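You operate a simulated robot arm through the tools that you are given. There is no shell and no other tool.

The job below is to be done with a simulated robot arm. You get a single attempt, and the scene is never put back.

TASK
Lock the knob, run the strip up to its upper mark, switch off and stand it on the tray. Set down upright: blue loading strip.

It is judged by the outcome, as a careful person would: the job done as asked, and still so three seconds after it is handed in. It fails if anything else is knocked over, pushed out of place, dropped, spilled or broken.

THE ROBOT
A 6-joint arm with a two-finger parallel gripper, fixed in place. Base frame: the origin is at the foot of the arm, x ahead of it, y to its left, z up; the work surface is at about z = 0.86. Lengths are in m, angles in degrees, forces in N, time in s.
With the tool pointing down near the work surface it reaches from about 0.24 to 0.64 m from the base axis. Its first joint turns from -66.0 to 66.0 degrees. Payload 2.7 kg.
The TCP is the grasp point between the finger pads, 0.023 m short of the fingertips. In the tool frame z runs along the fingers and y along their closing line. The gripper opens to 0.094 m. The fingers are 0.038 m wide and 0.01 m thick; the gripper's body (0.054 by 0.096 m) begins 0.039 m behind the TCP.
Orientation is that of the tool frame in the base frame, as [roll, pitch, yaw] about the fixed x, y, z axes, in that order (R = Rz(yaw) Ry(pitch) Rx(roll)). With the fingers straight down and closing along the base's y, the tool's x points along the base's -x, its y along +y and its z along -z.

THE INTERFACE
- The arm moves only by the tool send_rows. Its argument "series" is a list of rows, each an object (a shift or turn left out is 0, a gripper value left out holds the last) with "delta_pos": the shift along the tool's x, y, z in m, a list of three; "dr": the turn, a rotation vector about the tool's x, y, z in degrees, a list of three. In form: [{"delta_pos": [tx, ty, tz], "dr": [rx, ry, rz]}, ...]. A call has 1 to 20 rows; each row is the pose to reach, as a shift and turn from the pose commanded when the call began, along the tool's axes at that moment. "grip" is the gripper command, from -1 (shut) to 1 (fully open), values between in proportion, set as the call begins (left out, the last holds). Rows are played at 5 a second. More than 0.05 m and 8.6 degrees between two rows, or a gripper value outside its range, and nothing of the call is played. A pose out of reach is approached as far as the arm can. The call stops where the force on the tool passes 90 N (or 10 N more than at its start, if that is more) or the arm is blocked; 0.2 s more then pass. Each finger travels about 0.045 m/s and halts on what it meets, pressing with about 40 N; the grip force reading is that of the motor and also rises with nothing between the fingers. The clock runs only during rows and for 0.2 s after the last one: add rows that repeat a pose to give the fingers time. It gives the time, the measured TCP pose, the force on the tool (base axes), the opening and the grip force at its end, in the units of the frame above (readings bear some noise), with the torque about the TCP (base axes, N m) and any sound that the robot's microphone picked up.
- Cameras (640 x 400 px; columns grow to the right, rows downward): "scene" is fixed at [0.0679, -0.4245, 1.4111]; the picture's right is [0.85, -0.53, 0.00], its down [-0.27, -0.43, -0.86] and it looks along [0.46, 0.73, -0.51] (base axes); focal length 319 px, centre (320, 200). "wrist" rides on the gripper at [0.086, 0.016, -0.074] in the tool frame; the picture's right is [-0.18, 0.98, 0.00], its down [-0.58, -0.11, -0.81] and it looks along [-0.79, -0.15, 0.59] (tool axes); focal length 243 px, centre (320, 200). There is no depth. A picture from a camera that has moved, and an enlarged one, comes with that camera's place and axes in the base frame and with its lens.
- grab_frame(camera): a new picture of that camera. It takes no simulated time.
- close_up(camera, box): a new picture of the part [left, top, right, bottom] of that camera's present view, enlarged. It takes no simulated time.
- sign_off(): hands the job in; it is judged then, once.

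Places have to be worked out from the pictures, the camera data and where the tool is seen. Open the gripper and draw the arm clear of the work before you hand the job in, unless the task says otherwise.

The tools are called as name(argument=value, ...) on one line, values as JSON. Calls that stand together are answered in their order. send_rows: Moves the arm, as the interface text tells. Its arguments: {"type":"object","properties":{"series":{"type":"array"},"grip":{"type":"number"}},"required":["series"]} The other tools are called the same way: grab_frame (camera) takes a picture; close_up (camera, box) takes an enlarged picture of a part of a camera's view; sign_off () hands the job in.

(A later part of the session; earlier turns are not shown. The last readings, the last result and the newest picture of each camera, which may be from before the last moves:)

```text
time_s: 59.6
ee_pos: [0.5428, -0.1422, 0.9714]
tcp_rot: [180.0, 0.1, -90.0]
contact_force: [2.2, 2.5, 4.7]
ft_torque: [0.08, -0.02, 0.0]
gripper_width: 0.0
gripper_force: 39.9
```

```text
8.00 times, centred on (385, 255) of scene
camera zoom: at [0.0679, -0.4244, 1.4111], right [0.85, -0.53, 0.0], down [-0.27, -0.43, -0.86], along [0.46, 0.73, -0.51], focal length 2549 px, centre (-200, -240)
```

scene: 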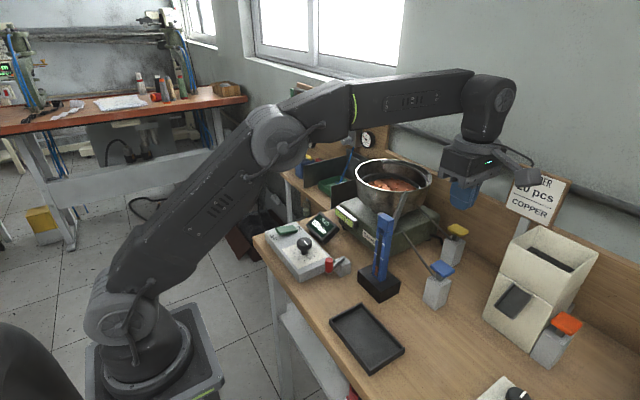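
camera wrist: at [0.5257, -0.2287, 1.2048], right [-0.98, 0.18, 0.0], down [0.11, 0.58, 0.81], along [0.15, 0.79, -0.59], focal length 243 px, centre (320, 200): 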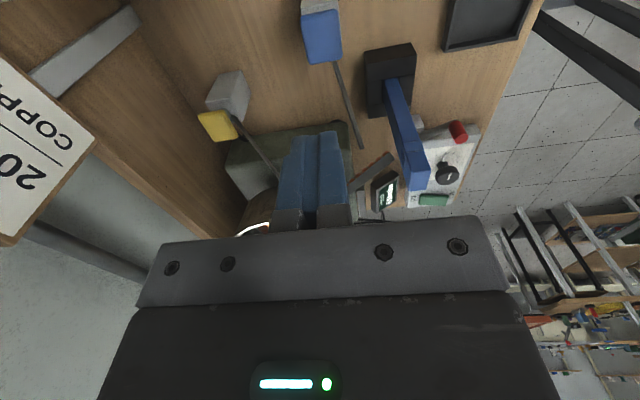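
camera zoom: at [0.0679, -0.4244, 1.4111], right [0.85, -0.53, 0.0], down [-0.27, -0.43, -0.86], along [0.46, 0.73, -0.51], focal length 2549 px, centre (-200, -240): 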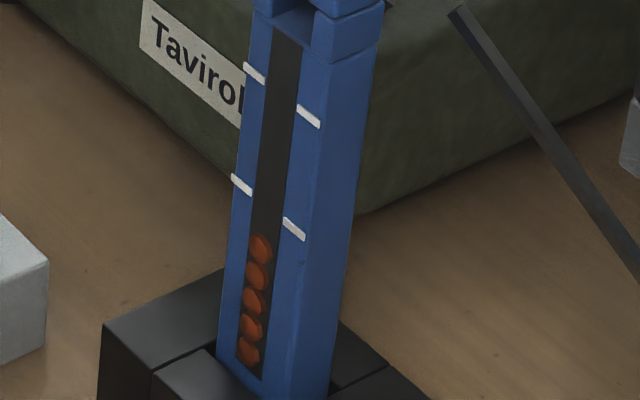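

Five now – pieces flow at ~55/min while the key is held. I'll release it now to check that flow stops when released.

send_rows(series=[{"delta_pos": [0, 0, -0.01]}, {"delta_pos": [0, 0, -0.02]}])

close_up(camera="scene", box=[345, 230, 425, 280])

send_rows(series=[{"delta_pos": [0, 0, 0]}, {"delta_pos": [0, 0, 0]}, {"delta_pos": [0, 0, 0]}, {"delta_pos": [0, 0, 0]}, {"delta_pos": [0, 0, 0]}])

close_up(camera="scene", box=[345, 230, 425, 280])

close_up(camera="scene", box=[370, 200, 480, 310])

```text
time_s: 60.2
ee_pos: [0.5421, -0.1443, 0.9903]
tcp_rot: [179.8, 0.0, -90.1]
contact_force: [-0.7, 0.4, 0.4]
ft_torque: [-0.01, 0.0, -0.02]
gripper_width: 0.0002
gripper_force: 40.0
```

```text
8.00 times, centred on (385, 255) of scene
camera zoom: at [0.0679, -0.4245, 1.4111], right [0.85, -0.53, 0.0], down [-0.27, -0.43, -0.86], along [0.46, 0.73, -0.51], focal length 2549 px, centre (-200, -240)
```

zoom: 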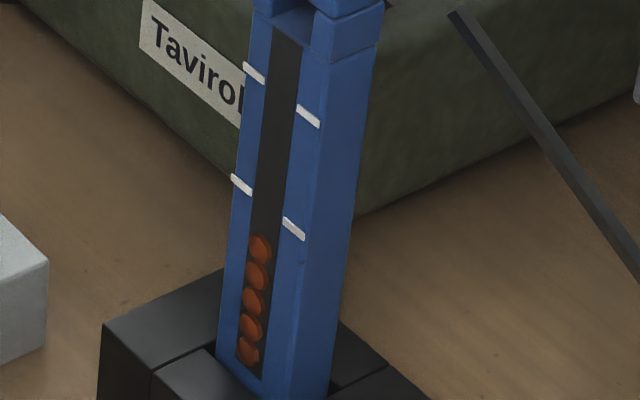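

```text
time_s: 61.4
ee_pos: [0.5422, -0.1418, 0.9907]
tcp_rot: [180.0, 0.0, -90.1]
contact_force: [-0.3, 0.8, -0.2]
ft_torque: [-0.01, 0.02, 0.0]
gripper_width: 0.0001
gripper_force: 40.0
```

```text
8.00 times, centred on (385, 255) of scene
camera zoom: at [0.0679, -0.4245, 1.4111], right [0.85, -0.53, 0.0], down [-0.27, -0.43, -0.86], along [0.46, 0.73, -0.51], focal length 2549 px, centre (-200, -240)
```

zoom: 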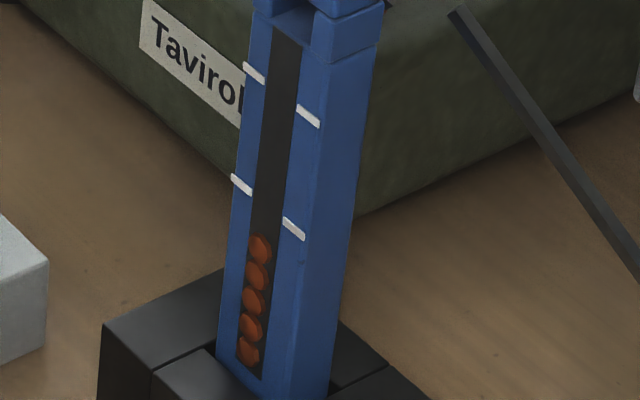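

```text
3.64 times, centred on (425, 255) of scene
camera zoom: at [0.0679, -0.4245, 1.4111], right [0.85, -0.53, 0.0], down [-0.27, -0.43, -0.86], along [0.46, 0.73, -0.51], focal length 1159 px, centre (-62, 0)
```

zoom: 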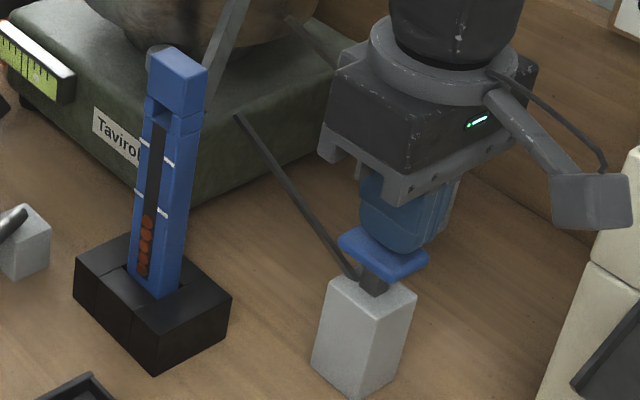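

Flow stops on release (holds at five). Now pressing and holding again to bring it toward ten, checking in steps.

send_rows(series=[{"delta_pos": [0, 0, 0.012]}, {"delta_pos": [0, 0, 0.02]}, {"delta_pos": [0, 0, 0.02]}, {"delta_pos": [0, 0, 0.02]}, {"delta_pos": [0, 0, 0.02]}, {"delta_pos": [0, 0, 0.02]}])

close_up(camera="scene", box=[345, 230, 425, 280])

```text
time_s: 62.8
ee_pos: [0.5414, -0.143, 0.9719]
tcp_rot: [-180.0, 0.0, -90.1]
contact_force: [3.2, -1.1, 5.1]
ft_torque: [0.0, -0.06, -0.04]
gripper_width: 0.0
gripper_force: 40.6
heard: click
```

```text
8.00 times, centred on (385, 255) of scene
camera zoom: at [0.0679, -0.4245, 1.4111], right [0.85, -0.53, 0.0], down [-0.27, -0.43, -0.86], along [0.46, 0.73, -0.51], focal length 2549 px, centre (-200, -240)
```

zoom: 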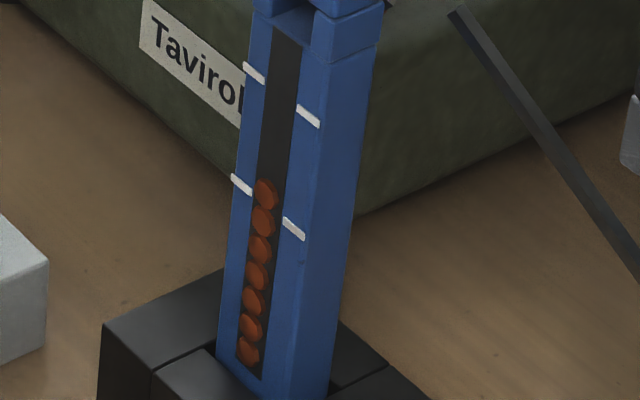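

Seven now; lower mark equals 6 and upper mark equals 10 as predicted. Three more – continuing in short holds.

send_rows(series=[{"delta_pos": [0, 0, 0]}, {"delta_pos": [0, 0, 0]}])

close_up(camera="scene", box=[345, 230, 425, 280])

```text
time_s: 63.4
ee_pos: [0.5417, -0.1428, 0.971]
tcp_rot: [179.9, 0.0, -90.2]
contact_force: [3.2, -1.2, 4.9]
ft_torque: [-0.01, -0.04, 0.0]
gripper_width: 0.0
gripper_force: 39.8
```

```text
8.00 times, centred on (385, 255) of scene
camera zoom: at [0.0679, -0.4245, 1.4111], right [0.85, -0.53, 0.0], down [-0.27, -0.43, -0.86], along [0.46, 0.73, -0.51], focal length 2549 px, centre (-200, -240)
```

zoom: 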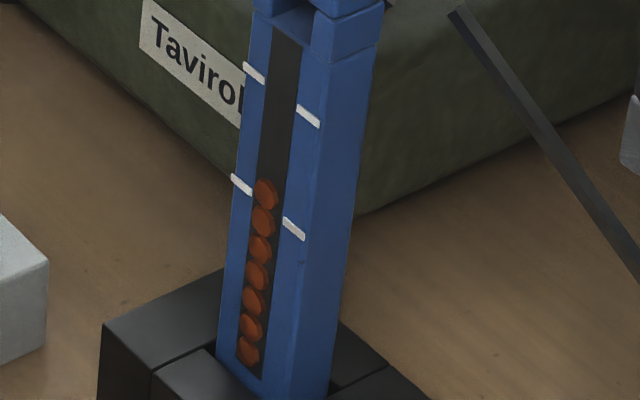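

Still seven. Another short hold.

send_rows(series=[{"delta_pos": [0, 0, 0]}, {"delta_pos": [0, 0, 0]}])

close_up(camera="scene", box=[345, 230, 425, 280])

```text
time_s: 64.0
ee_pos: [0.5422, -0.1429, 0.9711]
tcp_rot: [-179.9, 0.0, -90.2]
contact_force: [2.5, -1.2, 4.7]
ft_torque: [-0.02, -0.04, -0.02]
gripper_width: 0.0002
gripper_force: 39.8
```

```text
8.00 times, centred on (385, 255) of scene
camera zoom: at [0.0679, -0.4245, 1.4111], right [0.85, -0.53, 0.0], down [-0.27, -0.43, -0.86], along [0.46, 0.73, -0.51], focal length 2549 px, centre (-200, -240)
```

zoom: 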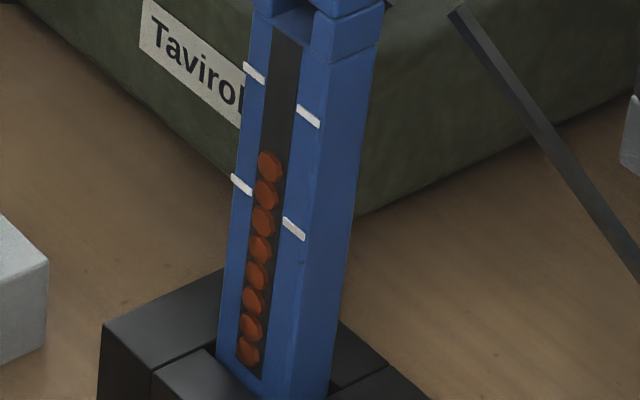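

Eight. Holding ~0.8 s more.

send_rows(series=[{"delta_pos": [0, 0, 0]}, {"delta_pos": [0, 0, 0]}, {"delta_pos": [0, 0, 0]}])

close_up(camera="scene", box=[345, 230, 425, 280])

```text
time_s: 64.8
ee_pos: [0.5419, -0.1413, 0.9715]
tcp_rot: [-180.0, 0.0, -90.1]
contact_force: [1.3, -1.2, 4.5]
ft_torque: [0.04, -0.03, 0.0]
gripper_width: 0.0
gripper_force: 39.6
```

```text
8.00 times, centred on (385, 255) of scene
camera zoom: at [0.0679, -0.4245, 1.4111], right [0.85, -0.53, 0.0], down [-0.27, -0.43, -0.86], along [0.46, 0.73, -0.51], focal length 2549 px, centre (-200, -240)
```

zoom: 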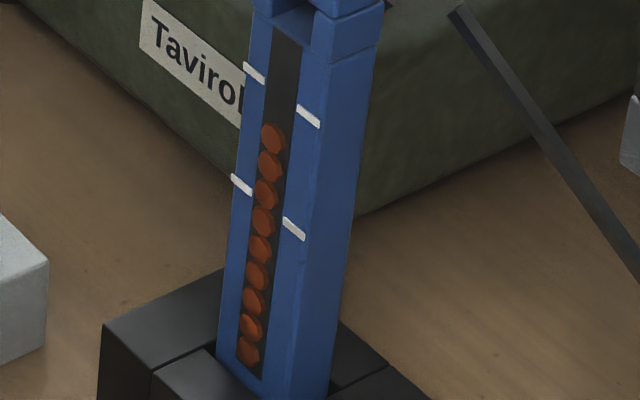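

Nine. One more: stepping in 0.4 s holds so I can release right after the tenth.

send_rows(series=[{"delta_pos": [0, 0, 0]}, {"delta_pos": [0, 0, 0]}])

close_up(camera="scene", box=[345, 230, 425, 280])

```text
time_s: 65.4
ee_pos: [0.5422, -0.1423, 0.9719]
tcp_rot: [-179.9, 0.1, -90.1]
contact_force: [1.4, 0.1, 4.6]
ft_torque: [-0.01, -0.03, 0.0]
gripper_width: 0.0001
gripper_force: 40.6
```

```text
8.00 times, centred on (385, 255) of scene
camera zoom: at [0.0679, -0.4245, 1.4111], right [0.85, -0.53, 0.0], down [-0.27, -0.43, -0.86], along [0.46, 0.73, -0.51], focal length 2549 px, centre (-200, -240)
```

zoom: 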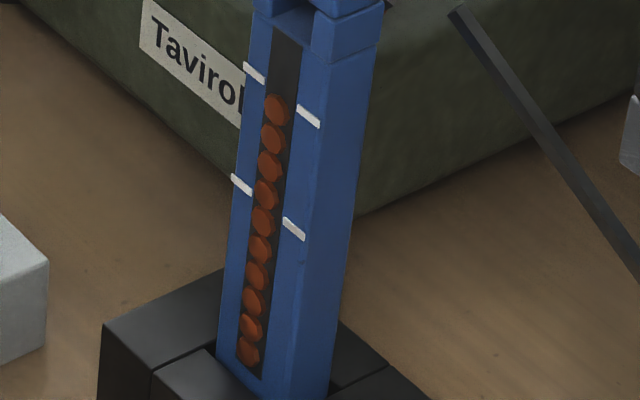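

Ten pieces; the stack top is at the upper mark. Releasing the key now.

send_rows(series=[{"delta_pos": [0, 0, -0.02]}, {"delta_pos": [0, 0, -0.05]}])

close_up(camera="scene", box=[345, 230, 425, 280])

grab_frame(camera="wrist")

```text
time_s: 66.0
ee_pos: [0.5421, -0.1429, 1.0218]
tcp_rot: [179.9, 0.1, -90.1]
contact_force: [-0.5, -0.2, 0.4]
ft_torque: [0.01, -0.03, -0.01]
gripper_width: 0.0001
gripper_force: 39.8
```

```text
8.00 times, centred on (385, 255) of scene
camera zoom: at [0.0679, -0.4245, 1.4111], right [0.85, -0.53, 0.0], down [-0.27, -0.43, -0.86], along [0.46, 0.73, -0.51], focal length 2549 px, centre (-200, -240)
```

zoom: 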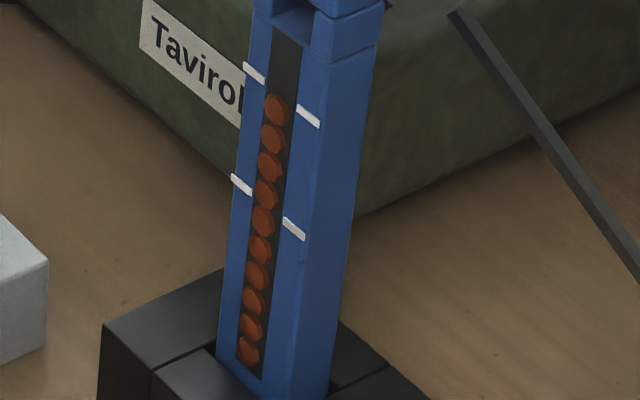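

```text
taken
camera wrist: at [0.5263, -0.2286, 1.0951], right [-0.98, 0.19, 0.0], down [0.11, 0.58, 0.81], along [0.15, 0.79, -0.59], focal length 243 px, centre (320, 200)
```

wrist: 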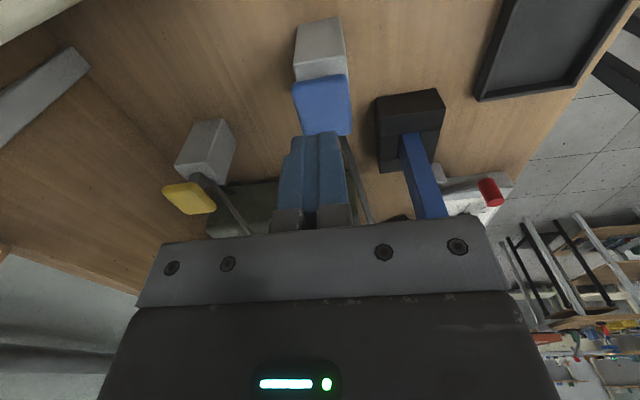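

Count holds at ten with the gate shut. Now heading to the rocker's OFF end to switch off.

send_rows(series=[{"delta_pos": [0, 0, -0.045]}, {"delta_pos": [0, 0, -0.09]}, {"delta_pos": [-0.02, 0.011, -0.11]}, {"delta_pos": [-0.06, 0.0325, -0.11]}, {"delta_pos": [-0.1, 0.054, -0.11]}, {"delta_pos": [-0.14, 0.076, -0.11]}, {"delta_pos": [-0.18, 0.097, -0.11]}, {"delta_pos": [-0.22, 0.119, -0.11]}, {"delta_pos": [-0.26, 0.1405, -0.11]}, {"delta_pos": [-0.3, 0.162, -0.11]}, {"delta_pos": [-0.34, 0.184, -0.11]}, {"delta_pos": [-0.3645, 0.197, -0.11]}, {"delta_pos": [-0.3645, 0.197, -0.07]}, {"delta_pos": [-0.3645, 0.197, -0.03]}, {"delta_pos": [-0.3645, 0.197, 0.02]}, {"delta_pos": [-0.3645, 0.197, 0.06]}, {"delta_pos": [-0.3645, 0.197, 0.085]}, {"delta_pos": [-0.3645, 0.197, 0.085]}])

close_up(camera="scene", box=[240, 170, 360, 270])

close_up(camera="scene", box=[345, 200, 445, 290])

```text
time_s: 69.8
ee_pos: [0.3454, 0.222, 0.9351]
tcp_rot: [179.9, 0.1, -90.2]
contact_force: [0.2, -0.1, 0.8]
ft_torque: [0.0, -0.01, -0.04]
gripper_width: 0.0
gripper_force: 39.9
```

```text
4.00 times, centred on (300, 220) of scene
camera zoom: at [0.0679, -0.4245, 1.4111], right [0.85, -0.53, 0.0], down [-0.27, -0.43, -0.86], along [0.46, 0.73, -0.51], focal length 1275 px, centre (400, 120)
```

zoom: 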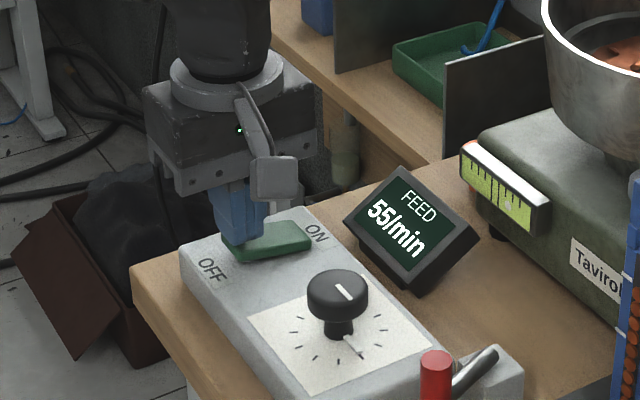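

```text
4.44 times, centred on (395, 245) of scene
camera zoom: at [0.0679, -0.4245, 1.4111], right [0.85, -0.53, 0.0], down [-0.27, -0.43, -0.86], along [0.46, 0.73, -0.51], focal length 1416 px, centre (-13, 0)
```

zoom: 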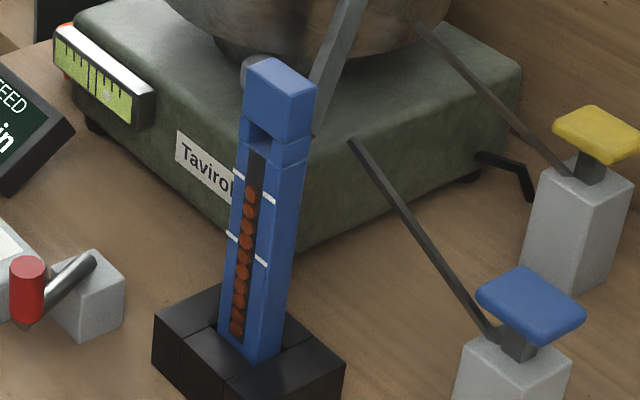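

The strip is steady at ten and the rocker's OFF end is right under the tip. Pressing OFF.

send_rows(series=[{"delta_pos": [0, 0, 0.008]}, {"delta_pos": [0, 0, 0.012]}, {"delta_pos": [0, 0, 0.014]}])

close_up(camera="scene", box=[240, 170, 360, 270])

```text
time_s: 70.6
ee_pos: [0.345, 0.2211, 0.9253]
tcp_rot: [-179.8, 0.2, -90.2]
contact_force: [-16.6, -9.7, 46.9]
ft_torque: [-0.16, -0.05, -0.05]
gripper_width: 0.0
gripper_force: 40.2
```

```text
4.00 times, centred on (300, 220) of scene
camera zoom: at [0.067, -0.4251, 1.411], right [0.85, -0.53, 0.0], down [-0.27, -0.43, -0.86], along [0.46, 0.73, -0.51], focal length 1275 px, centre (400, 120)
```

zoom: 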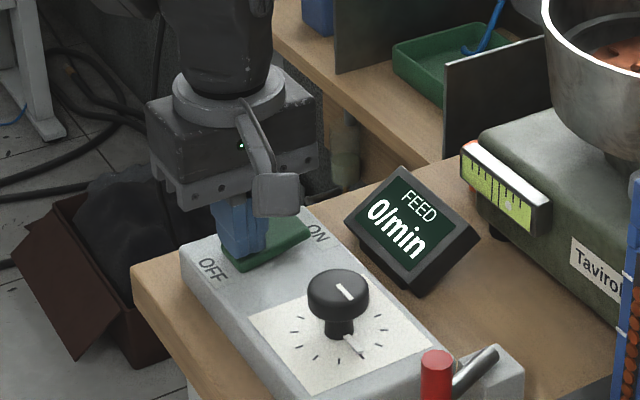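

Switched off: display reads 0/min. I'll lift away and go to a frontal viewing position (yaw 180) to measure the strip and tray accurately for the pick and place.

send_rows(series=[{"delta_pos": [0, 0, -0.04]}, {"delta_pos": [0, 0, -0.085]}, {"delta_pos": [0, 0, -0.13]}, {"delta_pos": [0, 0, -0.17], "dr": [0, 0, 6]}, {"delta_pos": [0.02, 0, -0.19], "dr": [0, 0, 14]}, {"delta_pos": [0.045, 0.002, -0.19], "dr": [0, 0, 22]}, {"delta_pos": [0.07, 0.004, -0.19], "dr": [0, 0, 30]}, {"delta_pos": [0.095, 0.006, -0.19], "dr": [0, 0, 38]}, {"delta_pos": [0.12, 0.008, -0.19], "dr": [0, 0, 46]}, {"delta_pos": [0.145, 0.01, -0.19], "dr": [0, 0, 54]}, {"delta_pos": [0.17, 0.012, -0.19], "dr": [0, 0, 62]}, {"delta_pos": [0.195, 0.014, -0.19], "dr": [0, 0, 70]}, {"delta_pos": [0.22, 0.015, -0.19], "dr": [0, 0, 78]}, {"delta_pos": [0.245, 0.015, -0.19], "dr": [0, 0, 84]}, {"delta_pos": [0.262, 0.015, -0.19], "dr": [0, 0, 90]}, {"delta_pos": [0.262, 0.015, -0.19], "dr": [0, 0, 90]}], grip=0.1)

grab_frame(camera="scene")

grab_frame(camera="wrist")

```text
time_s: 74.0
ee_pos: [0.3307, -0.0419, 1.1118]
tcp_rot: [-180.0, 0.0, 179.9]
contact_force: [-0.1, 1.2, -1.1]
ft_torque: [-0.01, -0.01, 0.04]
gripper_width: 0.0517
gripper_force: 0.2
```

```text
taken
```

scene: 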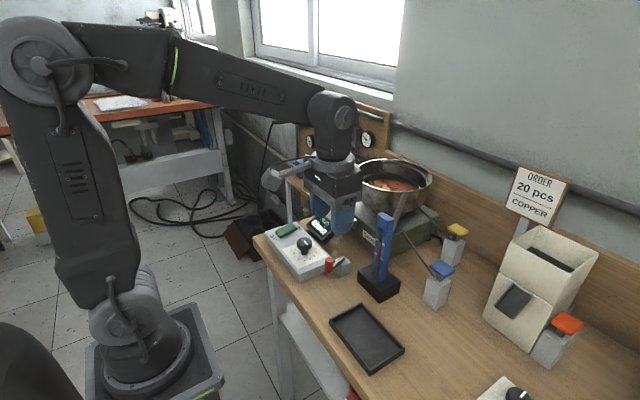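

```text
taken
camera wrist: at [0.244, -0.0237, 1.1861], right [0.19, 0.98, 0.0], down [0.58, -0.11, 0.81], along [0.79, -0.15, -0.59], focal length 243 px, centre (320, 200)
```

wrist: 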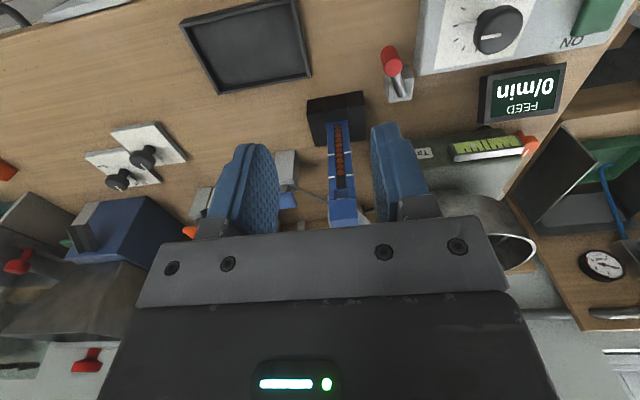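

Zooming in on the strip (for position/depth), and on the tray.

close_up(camera="wrist", box=[300, 85, 400, 235])

close_up(camera="wrist", box=[310, 170, 370, 230])

close_up(camera="wrist", box=[170, 0, 330, 105])

close_up(camera="scene", box=[360, 200, 410, 240])

close_up(camera="scene", box=[320, 290, 420, 385])

```text
2.67 times, centred on (350, 160) of wrist
camera zoom: at [0.244, -0.0237, 1.1861], right [0.19, 0.98, 0.0], down [0.58, -0.11, 0.81], along [0.79, -0.15, -0.59], focal length 647 px, centre (240, 307)
```

zoom: 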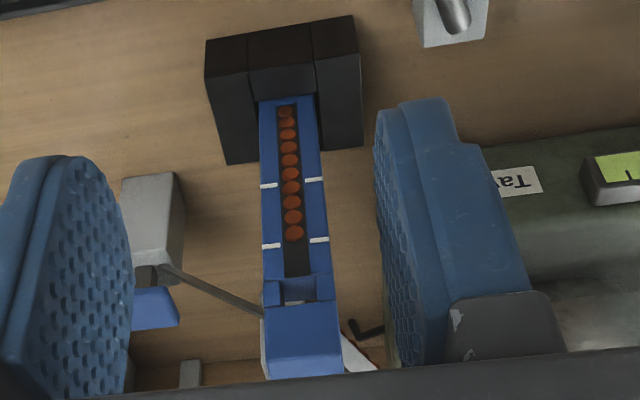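

```text
6.67 times, centred on (340, 200) of wrist
camera zoom: at [0.244, -0.0237, 1.1861], right [0.19, 0.98, 0.0], down [0.58, -0.11, 0.81], along [0.79, -0.15, -0.59], focal length 1618 px, centre (187, 200)
```

zoom: 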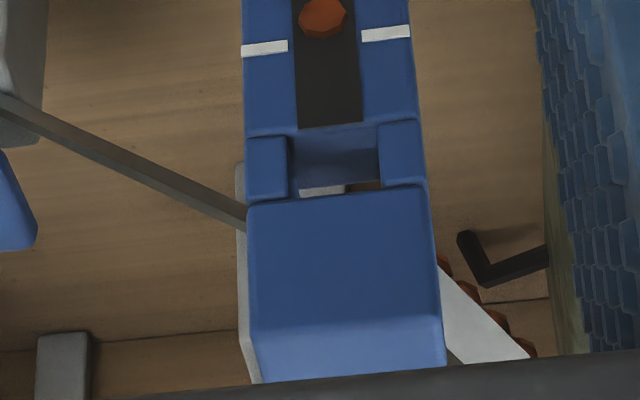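

```text
3.81 times, centred on (250, 52) of wrist
camera zoom: at [0.244, -0.0237, 1.1861], right [0.19, 0.98, 0.0], down [0.58, -0.11, 0.81], along [0.79, -0.15, -0.59], focal length 924 px, centre (587, 762)
```

zoom: 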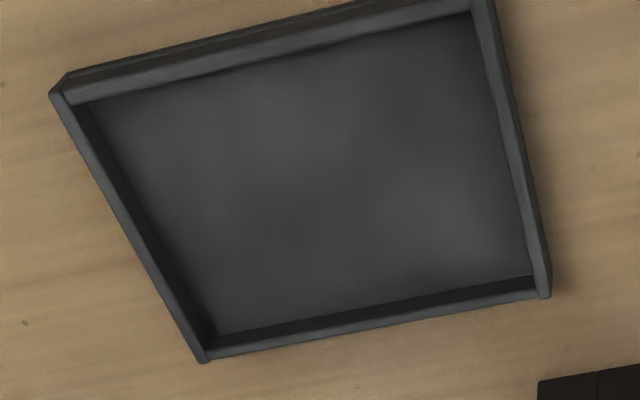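

```text
10.00 times, centred on (385, 220) of scene
camera zoom: at [0.0679, -0.4245, 1.4111], right [0.85, -0.53, 0.0], down [-0.27, -0.43, -0.86], along [0.46, 0.73, -0.51], focal length 3187 px, centre (-330, 0)
```

zoom: 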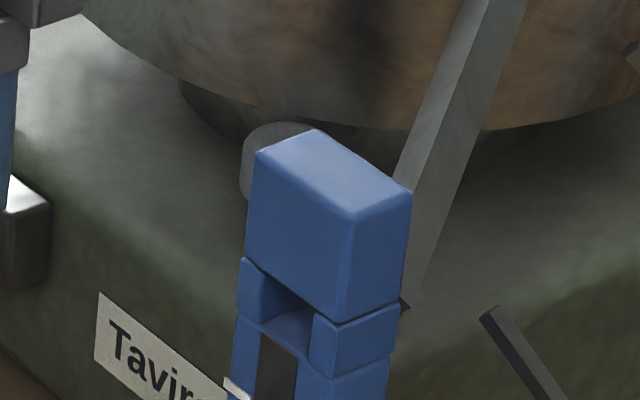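

```text
4.21 times, centred on (370, 338) of scene
camera zoom: at [0.0679, -0.4245, 1.4111], right [0.85, -0.53, 0.0], down [-0.27, -0.43, -0.86], along [0.46, 0.73, -0.51], focal length 1342 px, centre (110, -379)
```

zoom: 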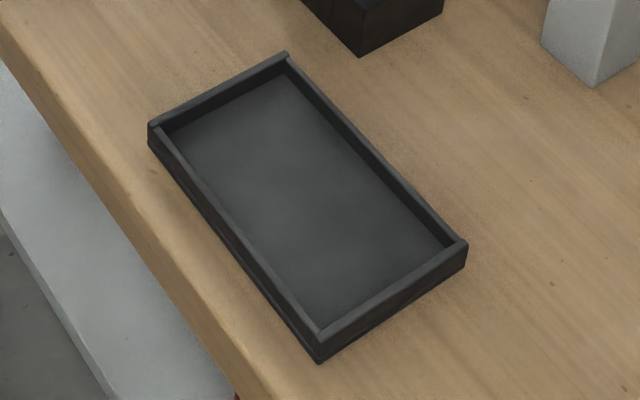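

Measurements: strip head top at z≈1.053, y from −0.025 to −0.054 (30 mm), x from 0.4605 to ~0.477 (16 mm deep); chute end ~6 mm behind it at z≈1.02. Tray spans x 0.316–0.398, y −0.196…−0.070, centre ≈ [0.357, −0.133]. I'll go above the strip with 52 mm opening.

send_rows(series=[{"delta_pos": [-0.03, 0.001, -0.02]}, {"delta_pos": [-0.065, 0.002, -0.02]}, {"delta_pos": [-0.1, 0.0024, -0.02]}, {"delta_pos": [-0.1333, 0.0024, -0.02]}, {"delta_pos": [-0.1333, 0.0024, -0.02]}])

grab_frame(camera="wrist")

close_up(camera="scene", box=[330, 150, 430, 240])

```text
time_s: 75.2
ee_pos: [0.4632, -0.0376, 1.1323]
tcp_rot: [-179.9, 0.0, 179.9]
contact_force: [-0.4, -0.3, 0.1]
ft_torque: [0.0, 0.0, 0.01]
gripper_width: 0.0518
gripper_force: 0.0
```

```text
taken
camera wrist: at [0.3774, -0.0212, 1.2068], right [0.19, 0.98, 0.0], down [0.58, -0.11, 0.81], along [0.79, -0.15, -0.59], focal length 243 px, centre (320, 200)
```

wrist: 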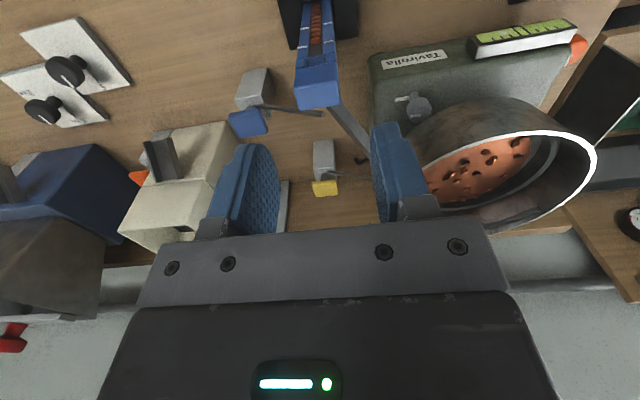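

```text
4.44 times, centred on (380, 195) of scene
camera zoom: at [0.0679, -0.4245, 1.4111], right [0.85, -0.53, 0.0], down [-0.27, -0.43, -0.86], along [0.46, 0.73, -0.51], focal length 1416 px, centre (53, 222)
```

zoom: 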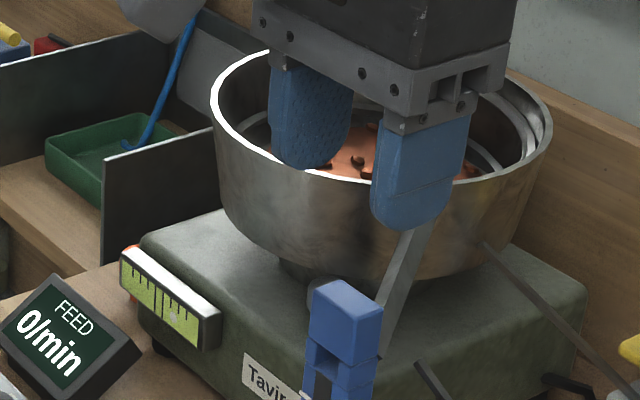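

Refining the strip head's centre from this nearer view before descending.

close_up(camera="wrist", box=[270, 50, 370, 115])

```text
6.15 times, centred on (320, 82) of wrist
camera zoom: at [0.3774, -0.0212, 1.2068], right [0.19, 0.98, 0.0], down [0.58, -0.11, 0.81], along [0.79, -0.15, -0.59], focal length 1493 px, centre (320, 923)
```

zoom: 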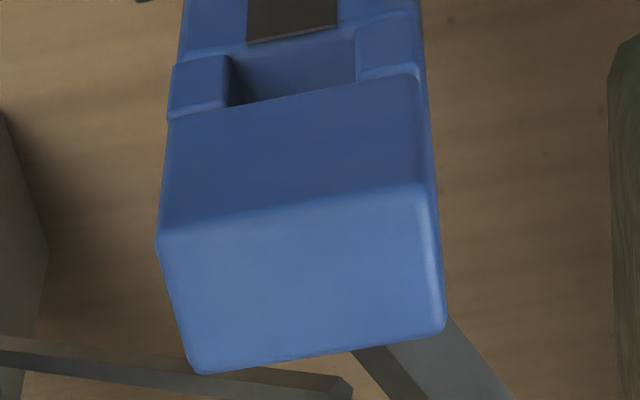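

Strip centre is (0.466, −0.0395). Correcting y by −2 mm and descending so the pads straddle the head (TCP z≈1.024).

send_rows(series=[{"delta_pos": [-0.001, -0.0019, 0.03]}, {"delta_pos": [-0.001, -0.0019, 0.06]}, {"delta_pos": [-0.001, -0.0019, 0.085]}, {"delta_pos": [-0.001, -0.0019, 0.1]}, {"delta_pos": [-0.001, -0.0019, 0.108]}, {"delta_pos": [-0.001, -0.0019, 0.108]}])

close_up(camera="wrist", box=[200, 90, 440, 240])

close_up(camera="scene", box=[330, 170, 430, 260])

```text
time_s: 76.6
ee_pos: [0.4648, -0.0405, 1.0231]
tcp_rot: [180.0, 0.0, 179.9]
contact_force: [-0.2, -0.3, 0.5]
ft_torque: [0.02, 0.02, 0.0]
gripper_width: 0.0518
gripper_force: 0.0
```

```text
2.67 times, centred on (320, 165) of wrist
camera zoom: at [0.3788, -0.0229, 1.0973], right [0.19, 0.98, 0.0], down [0.58, -0.11, 0.81], along [0.79, -0.15, -0.59], focal length 647 px, centre (320, 293)
```

zoom: 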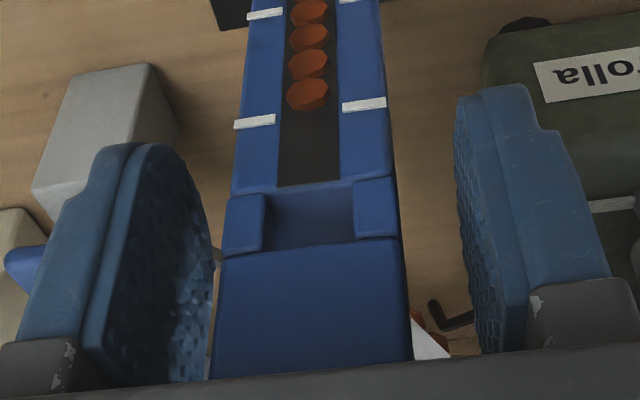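

```text
4.44 times, centred on (380, 215) of scene
camera zoom: at [0.0679, -0.4245, 1.4111], right [0.85, -0.53, 0.0], down [-0.27, -0.43, -0.86], along [0.46, 0.73, -0.51], focal length 1416 px, centre (53, 133)
```

zoom: 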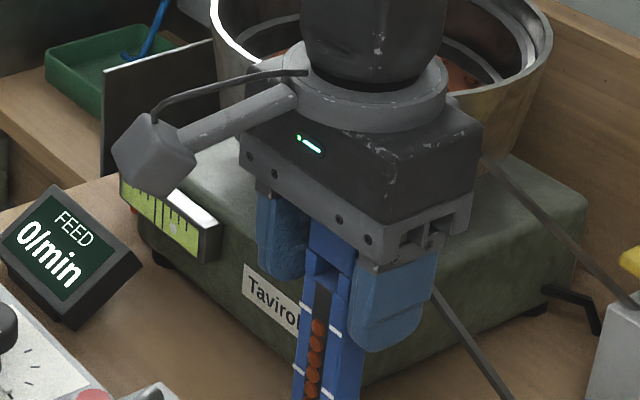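

Well placed with no contact; the strip sits ~1 mm to the −y side of centre, so I'll shift 1 mm and close on it.

send_rows(series=[{"delta_pos": [0, -0.001, 0]}, {"delta_pos": [0, -0.001, 0]}])

send_rows(series=[{"delta_pos": [0, 0, 0]}, {"delta_pos": [0, 0, 0]}, {"delta_pos": [0, 0, 0]}, {"delta_pos": [0, 0, 0]}], grip=-0.7)

close_up(camera="scene", box=[330, 190, 430, 300])

close_up(camera="wrist", box=[200, 50, 440, 240])

```text
time_s: 77.2
ee_pos: [0.4638, -0.0408, 1.0236]
tcp_rot: [-180.0, -0.1, 180.0]
contact_force: [-0.4, -0.2, 0.9]
ft_torque: [0.02, -0.01, -0.02]
gripper_width: 0.0515
gripper_force: 0.0
```

```text
time_s: 78.2
ee_pos: [0.4631, -0.0394, 1.0242]
tcp_rot: [180.0, -0.1, 179.9]
contact_force: [-0.1, 1.2, 1.1]
ft_torque: [0.09, 0.01, -0.03]
gripper_width: 0.0298
gripper_force: 40.5
```

```text
3.64 times, centred on (380, 245) of scene
camera zoom: at [0.0679, -0.4244, 1.4111], right [0.85, -0.53, 0.0], down [-0.27, -0.43, -0.86], along [0.46, 0.73, -0.51], focal length 1159 px, centre (102, 36)
```

zoom: 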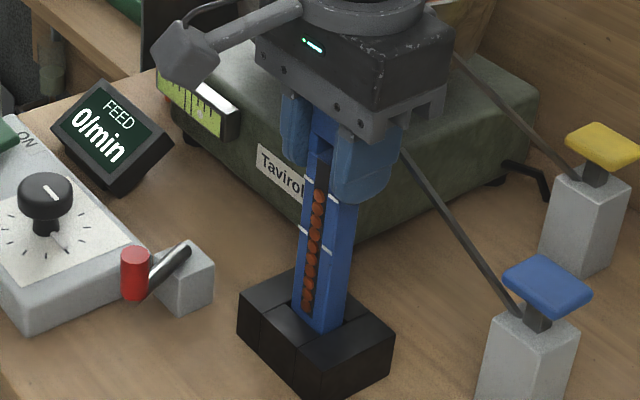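

```text
2.11 times, centred on (320, 145) of wrist
camera zoom: at [0.3787, -0.0239, 1.0977], right [0.19, 0.98, 0.0], down [0.58, -0.11, 0.81], along [0.79, -0.15, -0.59], focal length 511 px, centre (320, 316)
```

zoom: 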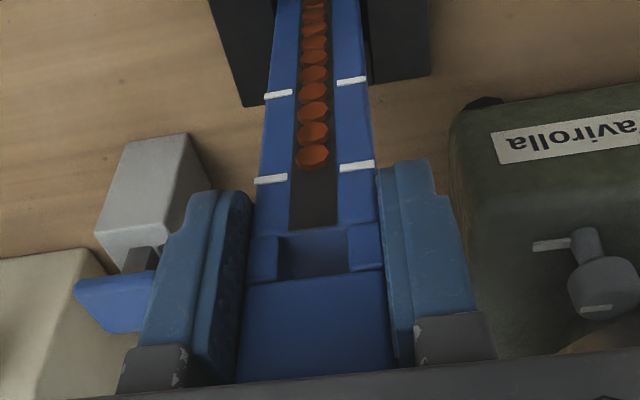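

Gripped at 29.8 mm with balanced forces. Lifting slowly straight up, first 25 mm.

send_rows(series=[{"delta_pos": [0, 0, -0.006]}, {"delta_pos": [0, 0, -0.015]}, {"delta_pos": [0, 0, -0.025]}, {"delta_pos": [0, 0, -0.025]}])

close_up(camera="scene", box=[330, 170, 430, 300])

```text
time_s: 79.2
ee_pos: [0.4656, -0.0408, 1.0492]
tcp_rot: [179.9, 0.1, 179.9]
contact_force: [0.1, -0.9, -2.2]
ft_torque: [-0.02, 0.01, 0.02]
gripper_width: 0.0298
gripper_force: 39.7
```

```text
3.08 times, centred on (380, 235) of scene
camera zoom: at [0.068, -0.4245, 1.4111], right [0.85, -0.53, 0.0], down [-0.27, -0.43, -0.86], along [0.46, 0.73, -0.51], focal length 980 px, centre (135, 92)
```

zoom: 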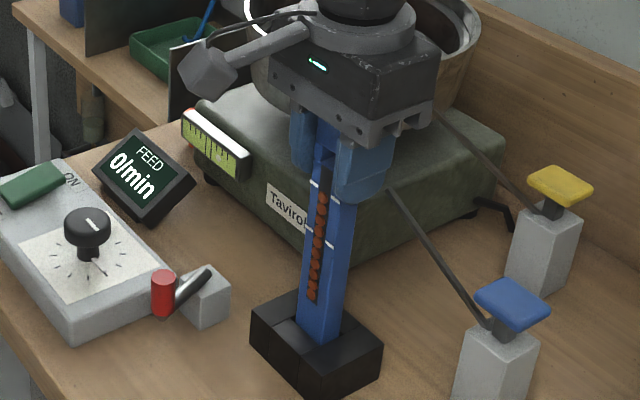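

Lifting cleanly (weight ~2 N). Continuing straight up to clear the nest and lever.

send_rows(series=[{"delta_pos": [0, 0, -0.012]}, {"delta_pos": [0, 0, -0.03]}, {"delta_pos": [0, 0, -0.05]}, {"delta_pos": [0, 0, -0.065]}, {"delta_pos": [0, 0, -0.07]}, {"delta_pos": [0, 0, -0.07]}])

close_up(camera="scene", box=[320, 140, 440, 310])

grab_frame(camera="wrist")

```text
time_s: 80.6
ee_pos: [0.4657, -0.0407, 1.1199]
tcp_rot: [-180.0, -0.1, 179.9]
contact_force: [0.2, -0.3, -1.9]
ft_torque: [0.01, 0.0, 0.01]
gripper_width: 0.0301
gripper_force: 40.1
```

```text
2.35 times, centred on (380, 225) of scene
camera zoom: at [0.068, -0.4245, 1.4111], right [0.85, -0.53, 0.0], down [-0.27, -0.43, -0.86], along [0.46, 0.73, -0.51], focal length 750 px, centre (179, 141)
```

zoom: 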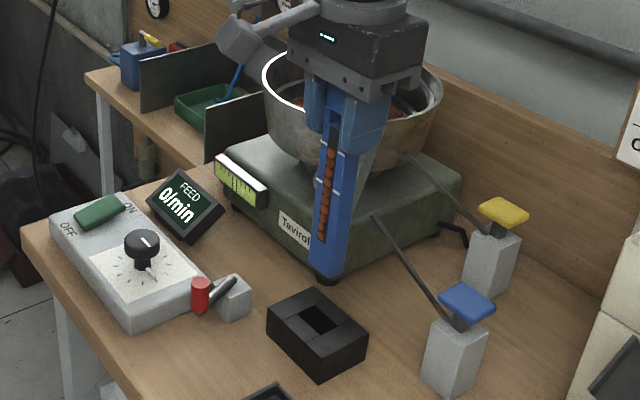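

```text
taken
camera wrist: at [0.379, -0.0242, 1.1931], right [0.19, 0.98, 0.0], down [0.58, -0.11, 0.81], along [0.79, -0.15, -0.59], focal length 243 px, centre (320, 200)
```

wrist: 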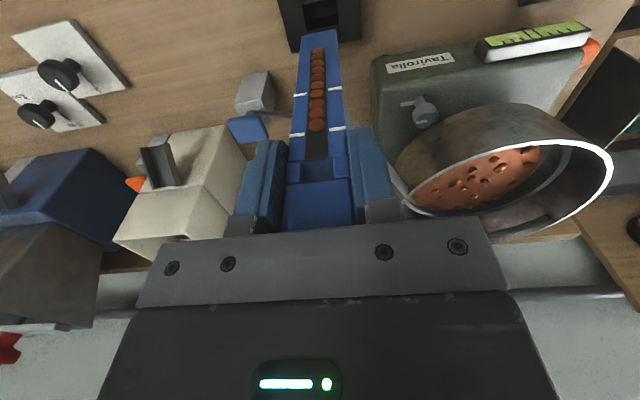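

Ten pieces are still in place. Zooming in on the strip's foot to see its base shape.

close_up(camera="scene", box=[355, 230, 415, 275])

close_up(camera="scene", box=[350, 185, 420, 230])

```text
8.89 times, centred on (385, 252) of scene
camera zoom: at [0.068, -0.4245, 1.4111], right [0.85, -0.53, 0.0], down [-0.27, -0.43, -0.86], along [0.46, 0.73, -0.51], focal length 2833 px, centre (-258, -267)
```

zoom: 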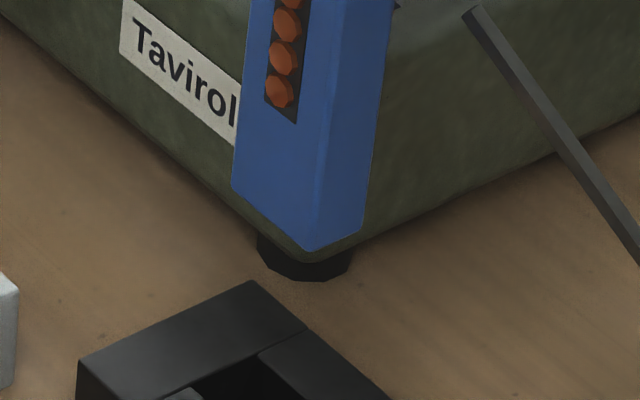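

```text
8.89 times, centred on (385, 208) of scene
camera zoom: at [0.068, -0.4245, 1.4111], right [0.85, -0.53, 0.0], down [-0.27, -0.43, -0.86], along [0.46, 0.73, -0.51], focal length 2833 px, centre (-258, 133)
```

zoom: 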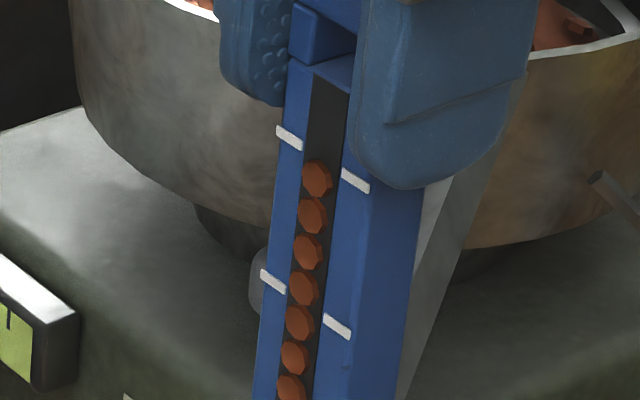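

The base is a flat 30×16 mm foot, bottom ≈0.158 m below the TCP. Carrying it smoothly over the tray centre at constant height.

send_rows(series=[{"delta_pos": [0.008, -0.006, 0]}, {"delta_pos": [0.022, -0.018, 0]}, {"delta_pos": [0.038, -0.031, 0]}, {"delta_pos": [0.054, -0.045, 0]}, {"delta_pos": [0.07, -0.058, 0]}, {"delta_pos": [0.086, -0.071, 0]}, {"delta_pos": [0.1, -0.083, 0]}, {"delta_pos": [0.108, -0.09, 0]}, {"delta_pos": [0.111, -0.092, 0]}, {"delta_pos": [0.111, -0.092, 0]}])

grab_frame(camera="scene")

grab_frame(camera="wrist")

```text
time_s: 82.8
ee_pos: [0.3524, -0.1311, 1.1173]
tcp_rot: [-180.0, 0.1, 179.9]
contact_force: [0.3, 0.0, -2.9]
ft_torque: [0.03, -0.01, -0.02]
gripper_width: 0.0303
gripper_force: 39.6
```

```text
taken
```

scene: 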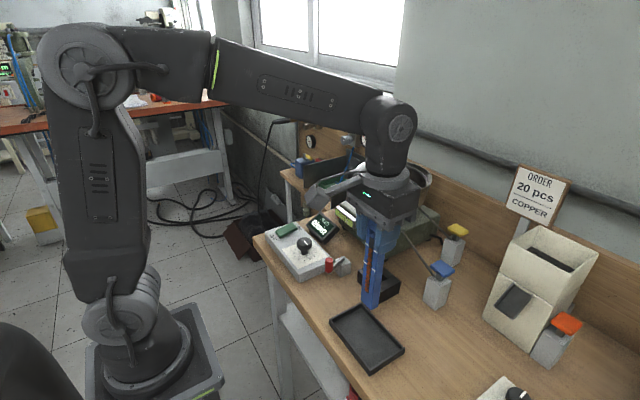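

```text
taken
camera wrist: at [0.2673, -0.1155, 1.1927], right [0.19, 0.98, 0.0], down [0.58, -0.11, 0.81], along [0.79, -0.15, -0.59], focal length 243 px, centre (320, 200)
```

wrist: 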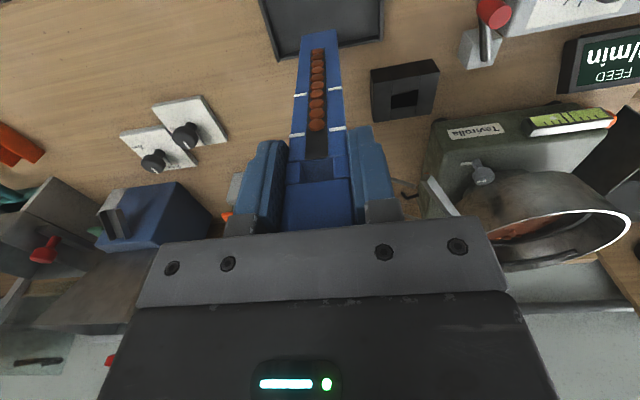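

Above the tray centre. Lowering to about 18 mm above the expected touchdown first.

send_rows(series=[{"delta_pos": [-0.002, -0.002, 0.015]}, {"delta_pos": [-0.002, -0.002, 0.035]}, {"delta_pos": [-0.002, -0.002, 0.055]}, {"delta_pos": [-0.002, -0.002, 0.07]}, {"delta_pos": [-0.002, -0.002, 0.078]}, {"delta_pos": [-0.002, -0.002, 0.078]}])

close_up(camera="scene", box=[320, 260, 420, 380])

```text
time_s: 84.2
ee_pos: [0.3549, -0.1339, 1.04]
tcp_rot: [-180.0, 0.0, 179.9]
contact_force: [-0.3, 0.8, -2.3]
ft_torque: [0.03, 0.02, 0.0]
gripper_width: 0.0298
gripper_force: 40.0
```

```text
3.33 times, centred on (370, 320) of scene
camera zoom: at [0.068, -0.4245, 1.4111], right [0.85, -0.53, 0.0], down [-0.27, -0.43, -0.86], along [0.46, 0.73, -0.51], focal length 1062 px, centre (153, -200)
```

zoom: 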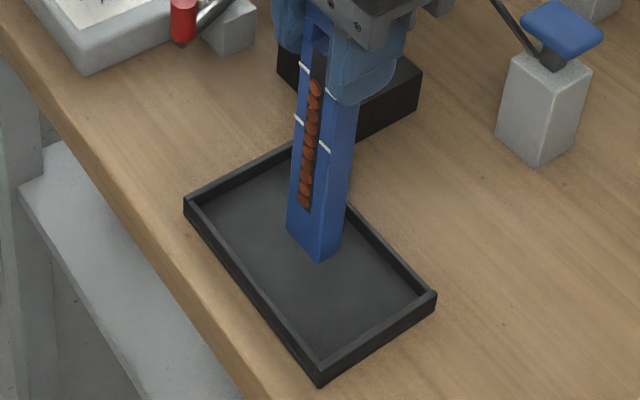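

The strip is over the tray floor, ~15 mm above it. Lowering in 2–3 mm steps, watching for contact force.

send_rows(series=[{"delta_pos": [0, 0, 0.004]}, {"delta_pos": [0, 0, 0.008]}, {"delta_pos": [0, 0, 0.01]}, {"delta_pos": [0, 0, 0.01]}])

close_up(camera="scene", box=[335, 280, 405, 345])

```text
time_s: 85.2
ee_pos: [0.3554, -0.1339, 1.0318]
tcp_rot: [180.0, 0.0, 179.9]
contact_force: [0.4, 0.1, -1.8]
ft_torque: [0.0, -0.01, 0.0]
gripper_width: 0.03
gripper_force: 40.6
```

```text
6.15 times, centred on (370, 312) of scene
camera zoom: at [0.0679, -0.4245, 1.4111], right [0.85, -0.53, 0.0], down [-0.27, -0.43, -0.86], along [0.46, 0.73, -0.51], focal length 1961 px, centre (12, -492)
```

zoom: 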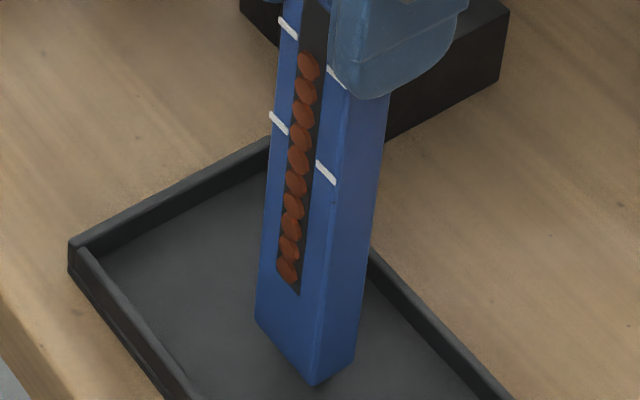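

Still free, a few mm to go. Continuing in 1.5–2 mm steps.

send_rows(series=[{"delta_pos": [0, 0, 0.002]}, {"delta_pos": [0, 0, 0.003]}])

send_rows(series=[{"delta_pos": [0, 0, 0.0015]}, {"delta_pos": [0, 0, 0.0015]}])

```text
time_s: 85.8
ee_pos: [0.3552, -0.1344, 1.0276]
tcp_rot: [179.9, 0.0, 179.9]
contact_force: [0.0, 0.3, -1.7]
ft_torque: [0.0, -0.02, 0.01]
gripper_width: 0.0301
gripper_force: 40.1
```

```text
time_s: 86.4
ee_pos: [0.3548, -0.1349, 1.0268]
tcp_rot: [-180.0, 0.0, 179.9]
contact_force: [0.0, -0.3, -3.5]
ft_torque: [-0.02, -0.03, -0.03]
gripper_width: 0.0297
gripper_force: 39.9
```

Not yet touching. Another 1.5 mm step at a time.

send_rows(series=[{"delta_pos": [0, 0, 0.0015]}, {"delta_pos": [0, 0, 0.0015]}])

send_rows(series=[{"delta_pos": [0, 0, 0.001]}, {"delta_pos": [0, 0, 0.001]}])

```text
time_s: 87.0
ee_pos: [0.3556, -0.1345, 1.0248]
tcp_rot: [-180.0, 0.0, 179.9]
contact_force: [0.1, 0.1, -1.7]
ft_torque: [0.02, 0.03, -0.01]
gripper_width: 0.0298
gripper_force: 40.0
```

```text
time_s: 87.6
ee_pos: [0.3557, -0.1343, 1.0239]
tcp_rot: [180.0, 0.0, 179.9]
contact_force: [0.6, 0.0, -2.6]
ft_torque: [0.0, 0.0, 0.0]
gripper_width: 0.03
gripper_force: 40.4
```

close_up(camera="scene", box=[345, 310, 395, 350])

send_rows(series=[{"delta_pos": [0, 0, 0.001]}, {"delta_pos": [0, 0, 0.001]}])

```text
10.00 times, centred on (370, 330) of scene
camera zoom: at [0.0679, -0.4245, 1.4111], right [0.85, -0.53, 0.0], down [-0.27, -0.43, -0.86], along [0.46, 0.73, -0.51], focal length 3187 px, centre (-180, -1100)
```

zoom: 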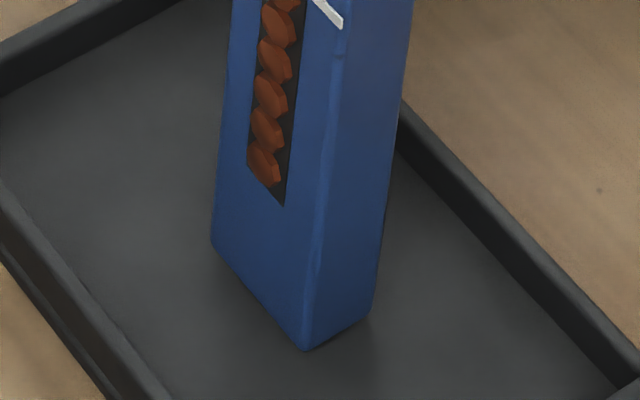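

```text
time_s: 88.2
ee_pos: [0.3555, -0.1353, 1.0232]
tcp_rot: [180.0, 0.0, 179.8]
contact_force: [-0.5, 0.6, -2.5]
ft_torque: [-0.02, 0.0, -0.01]
gripper_width: 0.03
gripper_force: 40.4
```

Shadow under the foot shows it is just above the tray floor; force still −2.5 N (hanging). Continuing 1 mm at a time.

send_rows(series=[{"delta_pos": [0, 0, 0.001]}, {"delta_pos": [0, 0, 0.001]}])

send_rows(series=[{"delta_pos": [0, 0, 0.001]}, {"delta_pos": [0, 0, 0.001]}])

```text
time_s: 88.8
ee_pos: [0.3558, -0.1341, 1.0236]
tcp_rot: [-179.9, 0.1, 179.9]
contact_force: [-4.5, 3.1, 15.3]
ft_torque: [0.45, 0.65, -0.02]
gripper_width: 0.0302
gripper_force: 40.4
```

```text
time_s: 89.4
ee_pos: [0.3558, -0.1334, 1.0215]
tcp_rot: [-179.9, 0.2, -179.9]
contact_force: [-5.0, 3.3, 32.8]
ft_torque: [0.57, 0.71, 0.01]
gripper_width: 0.0299
gripper_force: 40.2
```

Touchdown: force rose to +33 N. Backing up ~1.7 mm so it rests with only a light load before release.

send_rows(series=[{"delta_pos": [0, 0, -0.0017]}, {"delta_pos": [0, 0, -0.0017]}])

close_up(camera="scene", box=[335, 280, 405, 350])

close_up(camera="wrist", box=[220, 0, 420, 240])

```text
time_s: 90.0
ee_pos: [0.3559, -0.1339, 1.0238]
tcp_rot: [-180.0, 0.2, 179.8]
contact_force: [4.1, 0.1, 14.8]
ft_torque: [0.01, -0.82, -0.01]
gripper_width: 0.03
gripper_force: 40.2
```

```text
5.71 times, centred on (370, 315) of scene
camera zoom: at [0.0679, -0.4244, 1.4111], right [0.85, -0.53, 0.0], down [-0.27, -0.43, -0.86], along [0.46, 0.73, -0.51], focal length 1821 px, centre (34, -457)
```

zoom: 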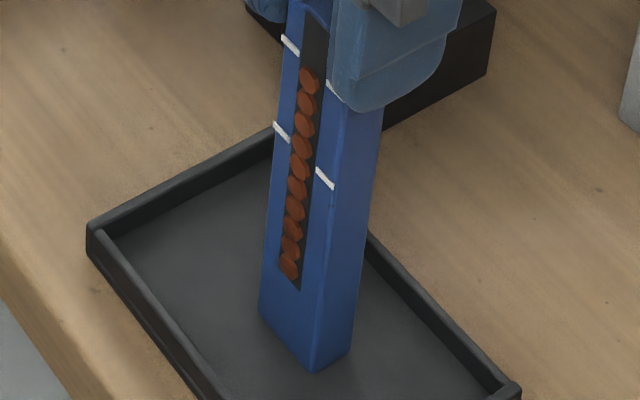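

```text
1.67 times, centred on (320, 120) of wrist
camera zoom: at [0.2699, -0.1179, 1.0962], right [0.19, 0.98, 0.0], down [0.58, -0.11, 0.81], along [0.79, -0.15, -0.59], focal length 404 px, centre (320, 333)
```

zoom: 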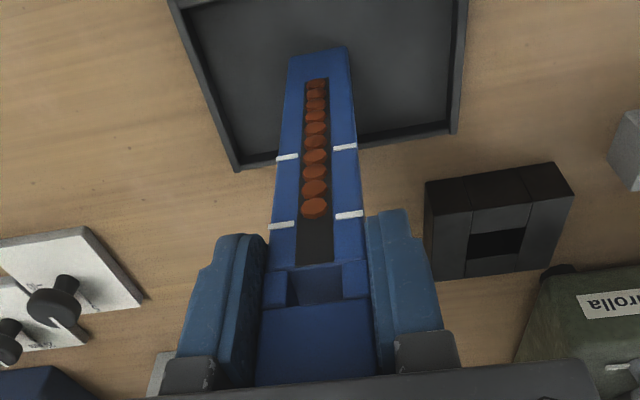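

Still 15 N with some lateral stiction; easing up 0.7 mm more so the load is nearly zero.

send_rows(series=[{"delta_pos": [0, 0, -0.0007]}, {"delta_pos": [0, 0, -0.0007]}, {"delta_pos": [0, 0, -0.0007]}])

```text
time_s: 90.8
ee_pos: [0.3549, -0.1337, 1.0231]
tcp_rot: [180.0, -0.2, 179.9]
contact_force: [1.6, 0.1, 3.3]
ft_torque: [-0.18, -0.34, -0.01]
gripper_width: 0.03
gripper_force: 40.1
```

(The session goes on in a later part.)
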